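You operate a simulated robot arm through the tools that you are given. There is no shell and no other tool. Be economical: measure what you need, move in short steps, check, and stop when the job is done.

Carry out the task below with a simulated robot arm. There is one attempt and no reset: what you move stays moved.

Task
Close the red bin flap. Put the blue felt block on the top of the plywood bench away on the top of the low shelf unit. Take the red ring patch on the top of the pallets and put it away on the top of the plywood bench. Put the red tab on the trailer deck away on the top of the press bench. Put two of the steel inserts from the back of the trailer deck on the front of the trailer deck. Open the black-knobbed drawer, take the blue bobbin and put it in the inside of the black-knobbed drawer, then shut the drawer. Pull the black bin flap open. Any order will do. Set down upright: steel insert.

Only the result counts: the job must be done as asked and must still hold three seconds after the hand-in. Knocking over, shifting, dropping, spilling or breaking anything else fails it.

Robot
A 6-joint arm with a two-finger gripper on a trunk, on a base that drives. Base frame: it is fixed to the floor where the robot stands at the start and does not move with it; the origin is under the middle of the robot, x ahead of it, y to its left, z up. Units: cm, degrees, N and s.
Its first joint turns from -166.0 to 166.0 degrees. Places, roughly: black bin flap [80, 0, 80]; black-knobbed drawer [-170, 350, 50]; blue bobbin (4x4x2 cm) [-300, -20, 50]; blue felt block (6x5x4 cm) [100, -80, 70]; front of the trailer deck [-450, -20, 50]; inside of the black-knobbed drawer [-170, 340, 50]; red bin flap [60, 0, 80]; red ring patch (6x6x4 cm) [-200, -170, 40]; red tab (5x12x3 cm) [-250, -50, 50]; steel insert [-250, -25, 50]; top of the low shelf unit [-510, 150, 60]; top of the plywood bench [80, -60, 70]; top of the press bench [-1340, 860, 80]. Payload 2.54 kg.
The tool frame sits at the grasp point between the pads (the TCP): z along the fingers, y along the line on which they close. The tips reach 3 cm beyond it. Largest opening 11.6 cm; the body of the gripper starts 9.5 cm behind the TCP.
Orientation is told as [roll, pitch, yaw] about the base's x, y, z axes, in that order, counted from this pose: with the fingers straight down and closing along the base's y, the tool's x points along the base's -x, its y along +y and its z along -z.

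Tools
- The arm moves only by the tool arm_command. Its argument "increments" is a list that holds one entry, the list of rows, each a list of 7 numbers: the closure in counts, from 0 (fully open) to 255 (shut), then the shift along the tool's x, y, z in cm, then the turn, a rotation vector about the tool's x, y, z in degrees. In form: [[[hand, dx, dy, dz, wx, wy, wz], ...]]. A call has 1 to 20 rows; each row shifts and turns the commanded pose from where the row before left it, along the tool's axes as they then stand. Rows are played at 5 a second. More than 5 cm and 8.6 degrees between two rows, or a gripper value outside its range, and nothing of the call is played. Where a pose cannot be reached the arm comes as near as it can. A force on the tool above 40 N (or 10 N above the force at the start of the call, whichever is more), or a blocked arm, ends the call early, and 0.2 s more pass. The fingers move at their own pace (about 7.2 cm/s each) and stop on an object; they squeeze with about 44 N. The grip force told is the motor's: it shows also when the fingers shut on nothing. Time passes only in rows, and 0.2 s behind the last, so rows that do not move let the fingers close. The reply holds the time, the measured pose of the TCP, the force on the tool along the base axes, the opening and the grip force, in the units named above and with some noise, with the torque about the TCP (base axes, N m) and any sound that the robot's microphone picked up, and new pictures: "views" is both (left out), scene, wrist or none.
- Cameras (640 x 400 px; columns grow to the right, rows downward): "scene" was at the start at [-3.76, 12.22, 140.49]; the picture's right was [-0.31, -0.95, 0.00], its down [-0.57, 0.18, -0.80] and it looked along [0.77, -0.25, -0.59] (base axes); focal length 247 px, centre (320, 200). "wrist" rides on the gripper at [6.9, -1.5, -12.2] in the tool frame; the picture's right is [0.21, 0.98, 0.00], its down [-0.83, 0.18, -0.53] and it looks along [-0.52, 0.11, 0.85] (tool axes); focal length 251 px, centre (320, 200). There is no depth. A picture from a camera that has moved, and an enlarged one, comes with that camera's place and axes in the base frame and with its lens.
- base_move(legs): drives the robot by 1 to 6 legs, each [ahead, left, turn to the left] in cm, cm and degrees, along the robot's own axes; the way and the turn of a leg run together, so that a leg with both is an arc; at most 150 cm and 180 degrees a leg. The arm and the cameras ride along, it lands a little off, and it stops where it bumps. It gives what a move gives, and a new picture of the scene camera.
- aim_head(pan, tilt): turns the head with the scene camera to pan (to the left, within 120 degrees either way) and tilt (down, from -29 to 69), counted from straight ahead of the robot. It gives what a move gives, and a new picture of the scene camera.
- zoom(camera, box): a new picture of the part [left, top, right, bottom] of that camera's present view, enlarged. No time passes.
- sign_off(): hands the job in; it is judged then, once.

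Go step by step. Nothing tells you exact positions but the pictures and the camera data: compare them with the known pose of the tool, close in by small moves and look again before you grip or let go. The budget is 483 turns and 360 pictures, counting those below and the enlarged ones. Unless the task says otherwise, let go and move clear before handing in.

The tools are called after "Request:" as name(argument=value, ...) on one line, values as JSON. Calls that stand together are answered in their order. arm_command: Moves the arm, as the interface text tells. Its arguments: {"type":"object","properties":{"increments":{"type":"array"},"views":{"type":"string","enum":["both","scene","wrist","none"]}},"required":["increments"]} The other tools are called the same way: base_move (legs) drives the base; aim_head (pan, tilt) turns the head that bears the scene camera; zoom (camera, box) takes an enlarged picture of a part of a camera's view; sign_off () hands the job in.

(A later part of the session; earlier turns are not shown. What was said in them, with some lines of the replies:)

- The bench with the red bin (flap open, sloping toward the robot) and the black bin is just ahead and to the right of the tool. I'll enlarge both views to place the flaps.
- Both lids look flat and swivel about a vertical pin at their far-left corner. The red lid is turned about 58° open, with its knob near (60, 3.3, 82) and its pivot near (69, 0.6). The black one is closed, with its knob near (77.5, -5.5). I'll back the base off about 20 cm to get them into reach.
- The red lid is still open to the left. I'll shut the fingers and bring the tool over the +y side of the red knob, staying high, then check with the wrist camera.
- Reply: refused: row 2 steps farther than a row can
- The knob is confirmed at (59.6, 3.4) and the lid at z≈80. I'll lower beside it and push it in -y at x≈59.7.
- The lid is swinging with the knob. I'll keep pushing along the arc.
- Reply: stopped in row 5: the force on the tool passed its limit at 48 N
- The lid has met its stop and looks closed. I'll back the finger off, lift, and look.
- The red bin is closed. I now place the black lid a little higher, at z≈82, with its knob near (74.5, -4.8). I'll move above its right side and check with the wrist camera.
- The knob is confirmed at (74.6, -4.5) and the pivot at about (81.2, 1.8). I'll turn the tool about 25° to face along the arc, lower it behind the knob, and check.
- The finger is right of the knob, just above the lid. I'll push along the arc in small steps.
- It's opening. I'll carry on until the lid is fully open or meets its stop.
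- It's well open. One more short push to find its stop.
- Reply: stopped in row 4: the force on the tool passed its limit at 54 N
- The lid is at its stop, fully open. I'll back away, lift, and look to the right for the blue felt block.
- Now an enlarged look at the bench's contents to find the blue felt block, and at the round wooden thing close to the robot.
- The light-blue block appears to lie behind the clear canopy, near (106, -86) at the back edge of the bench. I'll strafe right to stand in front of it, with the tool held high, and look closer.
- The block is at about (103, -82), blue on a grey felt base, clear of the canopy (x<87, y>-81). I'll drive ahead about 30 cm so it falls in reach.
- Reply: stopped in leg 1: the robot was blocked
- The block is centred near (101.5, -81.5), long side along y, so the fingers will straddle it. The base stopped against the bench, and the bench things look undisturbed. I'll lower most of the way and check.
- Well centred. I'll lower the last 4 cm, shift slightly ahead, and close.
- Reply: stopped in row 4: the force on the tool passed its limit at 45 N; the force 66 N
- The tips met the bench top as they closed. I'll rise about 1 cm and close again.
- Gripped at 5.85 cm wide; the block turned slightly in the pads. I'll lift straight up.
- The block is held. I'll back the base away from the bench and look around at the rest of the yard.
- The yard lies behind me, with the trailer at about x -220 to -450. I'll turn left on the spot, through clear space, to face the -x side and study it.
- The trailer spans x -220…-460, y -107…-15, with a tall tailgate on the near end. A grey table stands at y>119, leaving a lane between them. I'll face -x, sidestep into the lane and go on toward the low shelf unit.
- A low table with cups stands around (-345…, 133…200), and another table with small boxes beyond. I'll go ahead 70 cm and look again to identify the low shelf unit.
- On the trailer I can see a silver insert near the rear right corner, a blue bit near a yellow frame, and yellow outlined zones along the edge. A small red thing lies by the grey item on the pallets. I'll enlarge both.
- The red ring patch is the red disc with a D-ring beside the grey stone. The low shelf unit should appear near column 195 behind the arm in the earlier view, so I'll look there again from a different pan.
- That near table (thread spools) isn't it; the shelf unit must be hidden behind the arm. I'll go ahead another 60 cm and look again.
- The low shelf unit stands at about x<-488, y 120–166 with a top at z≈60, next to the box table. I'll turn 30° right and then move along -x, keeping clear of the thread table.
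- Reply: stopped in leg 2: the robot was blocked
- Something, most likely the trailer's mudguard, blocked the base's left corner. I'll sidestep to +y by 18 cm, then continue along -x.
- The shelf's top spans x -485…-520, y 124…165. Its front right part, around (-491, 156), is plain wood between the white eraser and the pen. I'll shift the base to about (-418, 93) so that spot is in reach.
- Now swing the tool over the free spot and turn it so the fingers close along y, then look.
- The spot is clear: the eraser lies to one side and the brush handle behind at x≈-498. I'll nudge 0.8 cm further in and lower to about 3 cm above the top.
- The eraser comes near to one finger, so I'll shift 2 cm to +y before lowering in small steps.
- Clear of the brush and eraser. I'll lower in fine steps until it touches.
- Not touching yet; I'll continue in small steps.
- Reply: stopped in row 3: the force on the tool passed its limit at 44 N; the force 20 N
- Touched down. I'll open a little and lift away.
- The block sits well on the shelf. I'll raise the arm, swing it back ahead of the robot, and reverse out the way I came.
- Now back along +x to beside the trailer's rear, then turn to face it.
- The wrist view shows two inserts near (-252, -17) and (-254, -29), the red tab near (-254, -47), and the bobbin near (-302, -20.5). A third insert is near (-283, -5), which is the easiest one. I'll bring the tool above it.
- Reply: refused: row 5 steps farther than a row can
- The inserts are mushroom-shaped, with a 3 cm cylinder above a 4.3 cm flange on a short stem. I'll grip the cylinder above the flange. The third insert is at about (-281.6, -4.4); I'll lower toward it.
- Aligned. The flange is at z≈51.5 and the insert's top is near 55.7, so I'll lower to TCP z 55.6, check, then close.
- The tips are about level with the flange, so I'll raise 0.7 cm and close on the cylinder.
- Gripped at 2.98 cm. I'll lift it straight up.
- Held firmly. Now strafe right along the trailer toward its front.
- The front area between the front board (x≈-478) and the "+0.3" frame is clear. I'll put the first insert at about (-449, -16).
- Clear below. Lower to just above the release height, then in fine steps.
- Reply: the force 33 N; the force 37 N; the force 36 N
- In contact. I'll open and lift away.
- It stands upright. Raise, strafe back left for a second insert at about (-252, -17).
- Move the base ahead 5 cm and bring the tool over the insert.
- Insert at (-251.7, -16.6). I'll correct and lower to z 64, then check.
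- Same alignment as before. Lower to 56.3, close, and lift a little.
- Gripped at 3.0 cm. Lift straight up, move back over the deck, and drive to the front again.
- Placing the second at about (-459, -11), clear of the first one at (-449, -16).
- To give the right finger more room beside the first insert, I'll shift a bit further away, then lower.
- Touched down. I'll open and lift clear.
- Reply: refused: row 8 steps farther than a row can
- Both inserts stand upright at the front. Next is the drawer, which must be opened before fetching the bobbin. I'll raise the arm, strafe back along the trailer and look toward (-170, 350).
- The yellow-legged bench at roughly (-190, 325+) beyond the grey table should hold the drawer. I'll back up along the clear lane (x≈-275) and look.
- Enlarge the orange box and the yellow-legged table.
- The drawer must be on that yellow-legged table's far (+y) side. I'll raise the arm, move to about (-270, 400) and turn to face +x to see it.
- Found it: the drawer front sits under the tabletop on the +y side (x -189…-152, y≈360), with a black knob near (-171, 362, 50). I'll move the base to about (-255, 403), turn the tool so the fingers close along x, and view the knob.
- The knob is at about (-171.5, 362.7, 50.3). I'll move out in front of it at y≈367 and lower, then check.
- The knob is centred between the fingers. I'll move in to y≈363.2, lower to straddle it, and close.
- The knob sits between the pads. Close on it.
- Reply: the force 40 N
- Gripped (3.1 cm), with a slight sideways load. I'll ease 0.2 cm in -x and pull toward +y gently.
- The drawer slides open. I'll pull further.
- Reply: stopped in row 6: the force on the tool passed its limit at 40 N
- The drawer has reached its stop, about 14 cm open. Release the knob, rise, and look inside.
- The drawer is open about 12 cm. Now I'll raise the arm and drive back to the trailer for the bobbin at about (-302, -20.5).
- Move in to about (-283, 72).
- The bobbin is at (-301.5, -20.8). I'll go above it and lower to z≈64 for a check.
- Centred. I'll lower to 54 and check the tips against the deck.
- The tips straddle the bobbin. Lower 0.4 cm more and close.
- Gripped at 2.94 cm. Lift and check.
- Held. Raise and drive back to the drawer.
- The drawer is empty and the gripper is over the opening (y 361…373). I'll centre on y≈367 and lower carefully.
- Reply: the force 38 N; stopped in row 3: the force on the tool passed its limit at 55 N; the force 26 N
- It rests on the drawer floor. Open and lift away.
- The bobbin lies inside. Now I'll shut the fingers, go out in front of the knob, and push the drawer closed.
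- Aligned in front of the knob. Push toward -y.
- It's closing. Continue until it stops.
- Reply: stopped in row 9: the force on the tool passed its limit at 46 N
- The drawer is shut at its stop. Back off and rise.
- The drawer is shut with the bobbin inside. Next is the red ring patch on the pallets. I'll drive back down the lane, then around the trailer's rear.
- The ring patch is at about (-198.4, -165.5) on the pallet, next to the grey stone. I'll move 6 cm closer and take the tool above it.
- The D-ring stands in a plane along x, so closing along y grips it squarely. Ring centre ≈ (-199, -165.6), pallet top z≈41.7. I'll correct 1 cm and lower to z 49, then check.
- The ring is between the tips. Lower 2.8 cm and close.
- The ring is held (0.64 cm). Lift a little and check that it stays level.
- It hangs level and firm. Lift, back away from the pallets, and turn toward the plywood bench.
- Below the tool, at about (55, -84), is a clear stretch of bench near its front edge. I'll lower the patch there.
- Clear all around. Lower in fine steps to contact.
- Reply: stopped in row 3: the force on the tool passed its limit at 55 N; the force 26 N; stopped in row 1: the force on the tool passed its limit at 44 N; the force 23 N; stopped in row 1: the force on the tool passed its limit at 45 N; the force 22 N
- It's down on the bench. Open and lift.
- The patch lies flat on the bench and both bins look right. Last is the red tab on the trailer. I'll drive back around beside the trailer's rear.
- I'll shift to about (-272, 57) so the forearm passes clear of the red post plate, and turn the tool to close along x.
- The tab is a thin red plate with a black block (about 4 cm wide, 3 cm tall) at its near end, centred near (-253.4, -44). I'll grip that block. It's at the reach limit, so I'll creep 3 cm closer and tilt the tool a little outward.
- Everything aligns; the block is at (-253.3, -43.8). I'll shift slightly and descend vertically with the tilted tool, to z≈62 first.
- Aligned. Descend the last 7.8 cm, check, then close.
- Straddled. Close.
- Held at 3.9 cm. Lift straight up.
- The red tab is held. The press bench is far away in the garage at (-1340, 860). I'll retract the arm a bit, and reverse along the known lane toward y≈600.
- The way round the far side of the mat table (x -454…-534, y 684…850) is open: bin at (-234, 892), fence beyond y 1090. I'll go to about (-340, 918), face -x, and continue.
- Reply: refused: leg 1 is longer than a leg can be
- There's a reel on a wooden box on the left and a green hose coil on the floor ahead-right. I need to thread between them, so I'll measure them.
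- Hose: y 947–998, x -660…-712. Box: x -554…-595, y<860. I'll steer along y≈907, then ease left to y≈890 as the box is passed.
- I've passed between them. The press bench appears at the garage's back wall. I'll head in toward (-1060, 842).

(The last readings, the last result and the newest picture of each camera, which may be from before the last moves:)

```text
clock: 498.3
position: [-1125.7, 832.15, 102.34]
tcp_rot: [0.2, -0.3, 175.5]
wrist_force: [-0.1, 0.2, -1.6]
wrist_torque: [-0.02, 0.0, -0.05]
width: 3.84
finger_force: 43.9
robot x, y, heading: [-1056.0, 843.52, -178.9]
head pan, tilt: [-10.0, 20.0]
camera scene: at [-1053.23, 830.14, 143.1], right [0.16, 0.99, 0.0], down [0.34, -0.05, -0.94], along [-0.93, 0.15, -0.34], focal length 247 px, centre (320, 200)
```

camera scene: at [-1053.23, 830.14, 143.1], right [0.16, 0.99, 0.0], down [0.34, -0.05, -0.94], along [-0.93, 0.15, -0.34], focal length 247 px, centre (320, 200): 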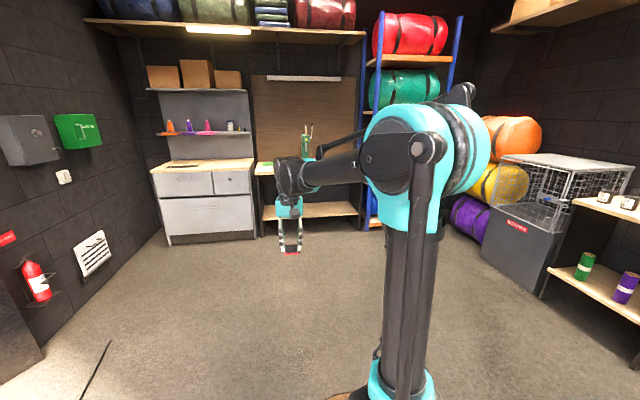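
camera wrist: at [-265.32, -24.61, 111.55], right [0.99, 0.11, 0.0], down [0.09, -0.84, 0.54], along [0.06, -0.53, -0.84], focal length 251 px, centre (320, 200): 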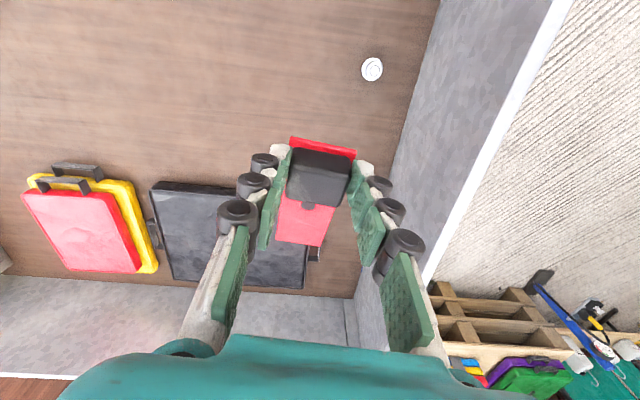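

The press bench (with the green press) stands at x<-1318, y 803…920, facing +x. I'll drive up to about (-1225, 855) and view its top.

Request:
base_move(legs=[[120, -10, 0], [48, -5, 0]])

Request:
aim_head(pan=5, tilt=35)

Request:
zoom(camera="wrist", box=[0, 0, 640, 400])

```text
clock: 506.9
position: [-1294.98, 844.45, 102.36]
tcp_rot: [0.2, -0.3, 175.5]
wrist_force: [-0.2, 0.4, 0.0]
wrist_torque: [0.03, -0.01, 0.02]
width: 3.84
finger_force: 44.3
robot x, y, heading: [-1225.43, 855.66, -179.1]
head pan, tilt: [-10.0, 20.0]
camera scene: at [-1222.43, 842.39, 143.1], right [0.16, 0.99, 0.0], down [0.34, -0.05, -0.94], along [-0.93, 0.15, -0.34], focal length 247 px, centre (320, 200)
```

scene: 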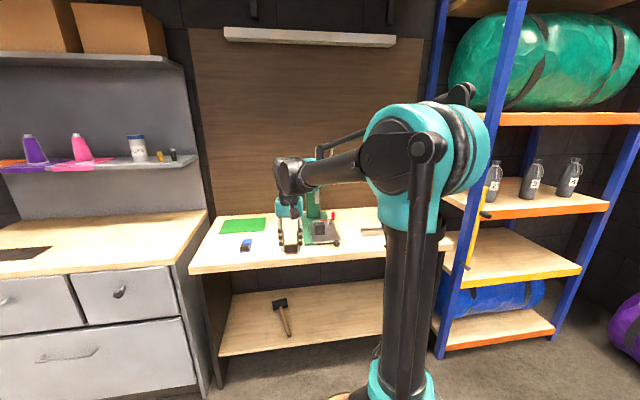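

```text
clock: 507.7
position: [-1294.85, 844.36, 102.35]
tcp_rot: [0.2, -0.2, 175.5]
wrist_force: [0.5, -0.3, -1.1]
wrist_torque: [-0.02, -0.01, -0.03]
width: 3.81
finger_force: 43.4
robot x, y, heading: [-1225.34, 856.03, -179.0]
head pan, tilt: [5.0, 35.0]
camera scene: at [-1222.0, 840.02, 140.72], right [-0.1, 0.99, 0.0], down [0.57, 0.06, -0.82], along [-0.82, -0.08, -0.57], focal length 247 px, centre (320, 200)
```

scene: 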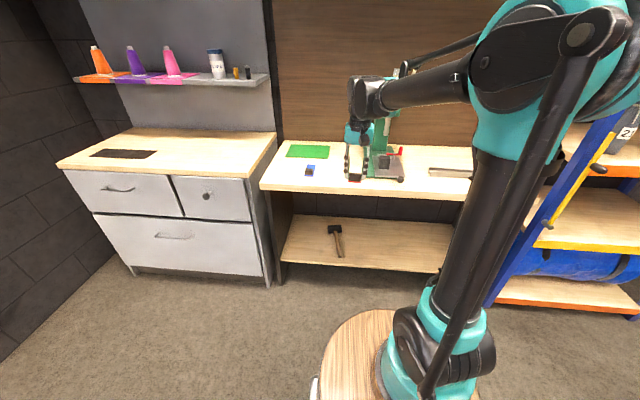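

```text
1.00 times, centred on (320, 200) of wrist (not enlarged: the box is as wide or as high as the picture)
camera zoom: at [-1287.99, 845.59, 114.48], right [0.14, -0.99, 0.0], down [-0.84, -0.11, 0.54], along [-0.53, -0.08, -0.84], focal length 251 px, centre (320, 200)
```

zoom: 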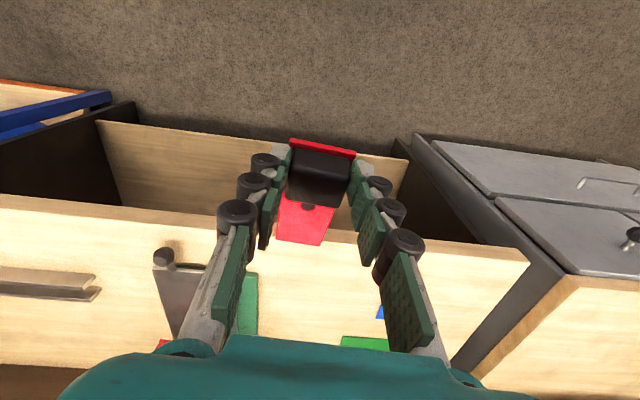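

Near edge x≈-1317. The stretch at y 828–851, between the small blue item and the press, is free. I'll place the tab at about (-1325…-1335, 839.5). First drive 10 cm closer, then tilt the tool back by the same 15° so the plate is level.

Request:
base_move(legs=[[10, 0, 0]])

Request:
arm_command(increments=[[[190, 0, 0, 0, 0, -5, 0], [190, 0, 0, 0, 0, -5, 0], [190, 0, 0, 0, 0, -5, 0], [190, -3.7, 1.26, 1, 0, 0, 0], [190, -3.7, 1.26, 1, 0, 0, 0], [190, -3.7, 1.26, 1, 0, 0, 0], [190, -3.7, 1.26, 1, 0, 0, 0], [190, -3.6, 1.26, 0.94, 0, 0, 0], [190, 0, 0, 0, 0, 0, 0]]])

```text
clock: 508.8
position: [-1304.98, 844.16, 102.31]
tcp_rot: [0.2, -0.1, 175.6]
wrist_force: [-0.7, 0.7, 0.1]
wrist_torque: [0.03, -0.01, -0.02]
width: 3.85
finger_force: 43.9
robot x, y, heading: [-1235.48, 855.87, -179.0]
head pan, tilt: [5.0, 35.0]
camera scene: at [-1232.03, 839.86, 140.72], right [-0.1, 0.99, 0.0], down [0.57, 0.06, -0.82], along [-0.81, -0.08, -0.57], focal length 247 px, centre (320, 200)
```

scene: 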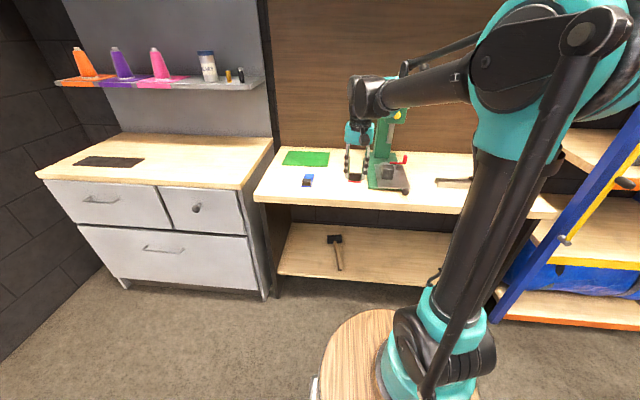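

```text
clock: 510.8
position: [-1324.48, 839.41, 102.44]
tcp_rot: [0.3, -15.2, 175.5]
wrist_force: [0.5, 0.2, -0.5]
wrist_torque: [-0.01, 0.03, 0.0]
width: 3.85
finger_force: 44.3
robot x, y, heading: [-1235.4, 855.02, -179.0]
head pan, tilt: [5.0, 35.0]
camera scene: at [-1232.02, 839.87, 140.72], right [-0.1, 0.99, 0.0], down [0.57, 0.06, -0.82], along [-0.81, -0.08, -0.57], focal length 247 px, centre (320, 200)
camera wrist: at [-1314.61, 840.39, 112.4], right [0.13, -0.99, -0.05], down [-0.67, -0.13, 0.73], along [-0.73, -0.06, -0.68], focal length 251 px, centre (320, 200)
```

scene: 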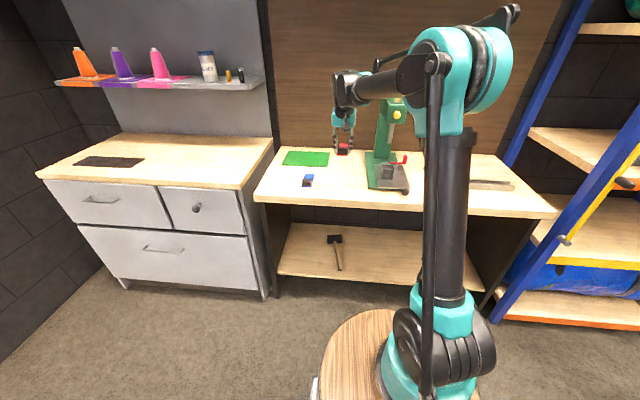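
wrist: 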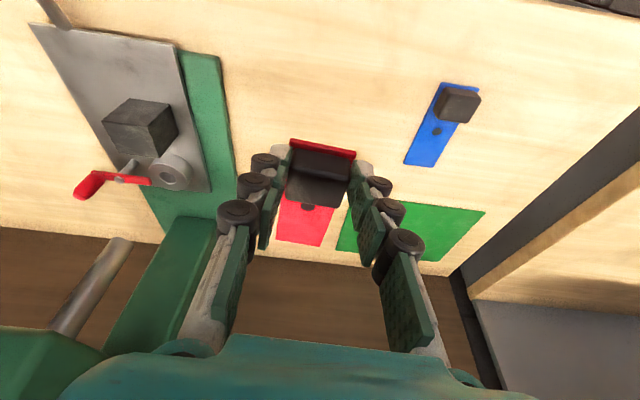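

The spot is clear, with a similar blue tab to the right and the press base to the left. I'll shift 1.5 cm away from the press and descend straight to z≈88.5.

Request:
arm_command(increments=[[[190, 0, 1.5, 0, 0, 0, 0], [190, 1.2, 0, 4.47, 0, 0, 0], [190, 1.2, 0, 4.47, 0, 0, 0], [190, 1.2, 0, 4.47, 0, 0, 0], [190, 0, 0, 0, 0, 0, 0]]], views="wrist")

```text
clock: 512.0
position: [-1324.54, 837.87, 88.42]
tcp_rot: [0.2, -15.2, 175.5]
wrist_force: [-0.1, 0.0, -0.4]
wrist_torque: [-0.01, -0.05, -0.03]
width: 3.86
finger_force: 44.0
robot x, y, heading: [-1235.17, 855.5, -179.1]
head pan, tilt: [5.0, 35.0]
camera wrist: at [-1314.72, 838.78, 98.41], right [0.13, -0.99, -0.05], down [-0.67, -0.13, 0.73], along [-0.73, -0.06, -0.68], focal length 251 px, centre (320, 200)
```

wrist: 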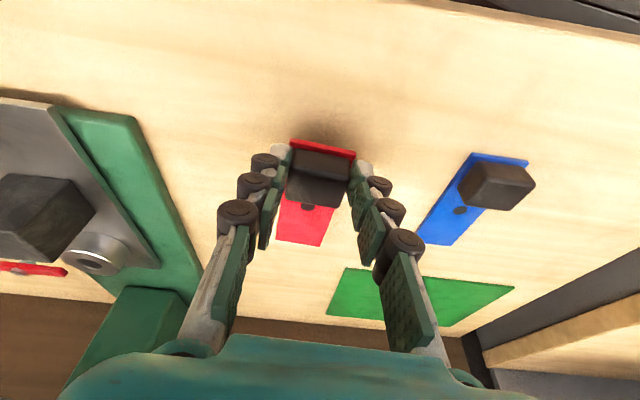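

Good. Now small vertical steps to contact.

Request:
arm_command(increments=[[[190, 0.26, 0, 0.97, 0, 0, 0], [190, 0.26, 0, 0.97, 0, 0, 0], [190, 0.13, 0, 0.48, 0, 0, 0], [190, 0, 0, 0, 0, 0, 0]]], views="none")

Request:
arm_command(increments=[[[190, 0.06, 0, 0.24, 0, 0, 0], [190, 0.06, 0, 0.24, 0, 0, 0], [190, 0, 0, 0, 0, 0, 0]]], views="none")

Request:
arm_command(increments=[[[190, 0.06, 0, 0.24, 0, 0, 0], [190, 0.06, 0, 0.24, 0, 0, 0], [190, 0, 0, 0, 0, 0, 0]]], views="wrist")

```text
clock: 513.0
position: [-1324.55, 837.85, 86.3]
tcp_rot: [0.4, -15.2, 175.5]
wrist_force: [-6.2, -1.8, 39.3]
wrist_torque: [0.04, 0.6, 0.03]
width: 3.85
finger_force: 43.8
robot x, y, heading: [-1235.39, 855.88, -179.0]
head pan, tilt: [5.0, 35.0]
```

```text
clock: 513.8
position: [-1324.56, 837.78, 85.57]
tcp_rot: [0.3, -15.2, 175.6]
wrist_force: [1.2, 0.1, 38.8]
wrist_torque: [0.06, 0.34, 0.04]
width: 3.87
finger_force: 43.8
robot x, y, heading: [-1235.69, 855.53, -178.9]
head pan, tilt: [5.0, 35.0]
```

```text
clock: 514.3
position: [-1324.47, 837.83, 85.47]
tcp_rot: [0.2, -15.3, 175.5]
wrist_force: [4.9, 1.3, 28.5]
wrist_torque: [0.11, -0.16, -0.02]
width: 3.85
finger_force: 44.0
robot x, y, heading: [-1235.21, 855.39, -179.2]
head pan, tilt: [5.0, 35.0]
stopped in row 2: the force on the tool passed its limit at 54 N (the readings are from after the stop); the commanded pose is now the measured one
camera wrist: at [-1314.67, 838.78, 95.43], right [0.13, -0.99, -0.05], down [-0.67, -0.13, 0.73], along [-0.73, -0.06, -0.68], focal length 251 px, centre (320, 200)
```

wrist: 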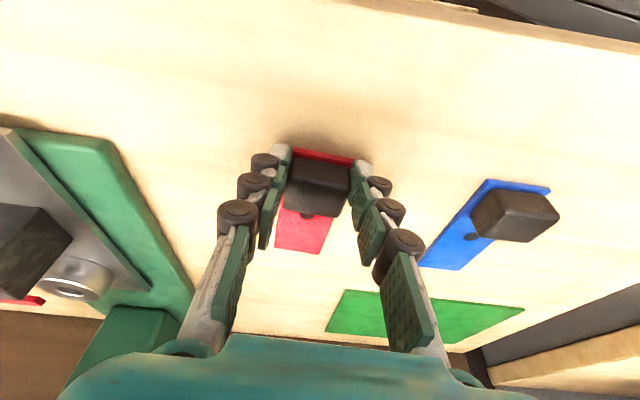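

The tab is down. Open and lift straight up.

Request:
arm_command(increments=[[[170, 0, 0, 0, 0, 0, 0], [150, 0, 0, 0, 0, 0, 0], [130, 0, 0, 0, 0, 0, 0], [120, 0, 0, 0, 0, 0, 0], [120, -0.5, 0, -1.9, 0, 0, 0], [120, -1.2, 0, -4.4, 0, 0, 0], [120, -1.2, 0, -4.4, 0, 0, 0], [120, -1.2, 0, -4.4, 0, 0, 0], [120, 0, 0, 0, 0, 0, 0]]], views="both")

```text
clock: 516.3
position: [-1324.68, 837.94, 101.11]
tcp_rot: [0.2, -15.1, 175.6]
wrist_force: [0.5, -0.2, 0.5]
wrist_torque: [-0.02, -0.02, -0.01]
width: 6.15
finger_force: 0.1
robot x, y, heading: [-1235.3, 855.64, -179.3]
head pan, tilt: [5.0, 35.0]
camera scene: at [-1232.02, 839.86, 140.72], right [-0.1, 0.99, 0.0], down [0.57, 0.06, -0.82], along [-0.81, -0.08, -0.57], focal length 247 px, centre (320, 200)
camera wrist: at [-1314.8, 838.83, 111.05], right [0.13, -0.99, -0.05], down [-0.67, -0.13, 0.73], along [-0.73, -0.06, -0.68], focal length 251 px, centre (320, 200)
```

scene: 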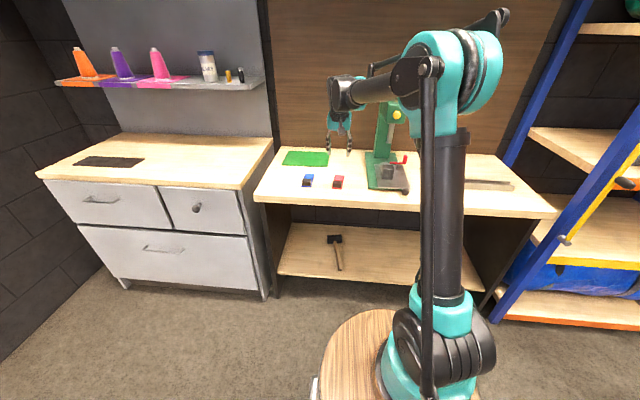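
wrist: 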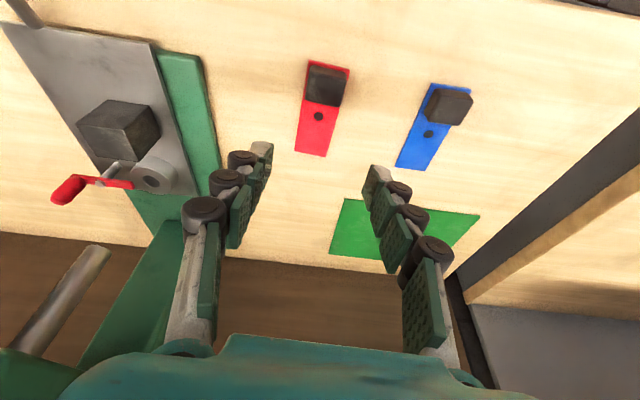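

The red tab lies flat on the press bench, the gripper is empty and clear, and every other item has been done and checked. Handing in.

Request:
sign_off()

```text
The job is handed in.
```

I handed the job in with all seven items done; the grader returned no result, so this is based on what I saw and measured.

- **Red bin flap:** pushed closed to its stop.
- **Black bin flap:** swung fully open to its stop.
- **Blue felt block:** on the front right of the low shelf unit's top.
- **Red ring patch:** flat on the plywood bench, near its front edge.
- **Steel inserts:** two standing upright on the front of the trailer deck.
- **Blue bobbin:** inside the black-knobbed drawer, which is shut.
- **Red tab:** flat on the press bench, beside the blue tab.

The base bumped lightly twice, once against the plywood bench and once probably against the trailer's mudguard. Nothing on either looked disturbed afterwards.
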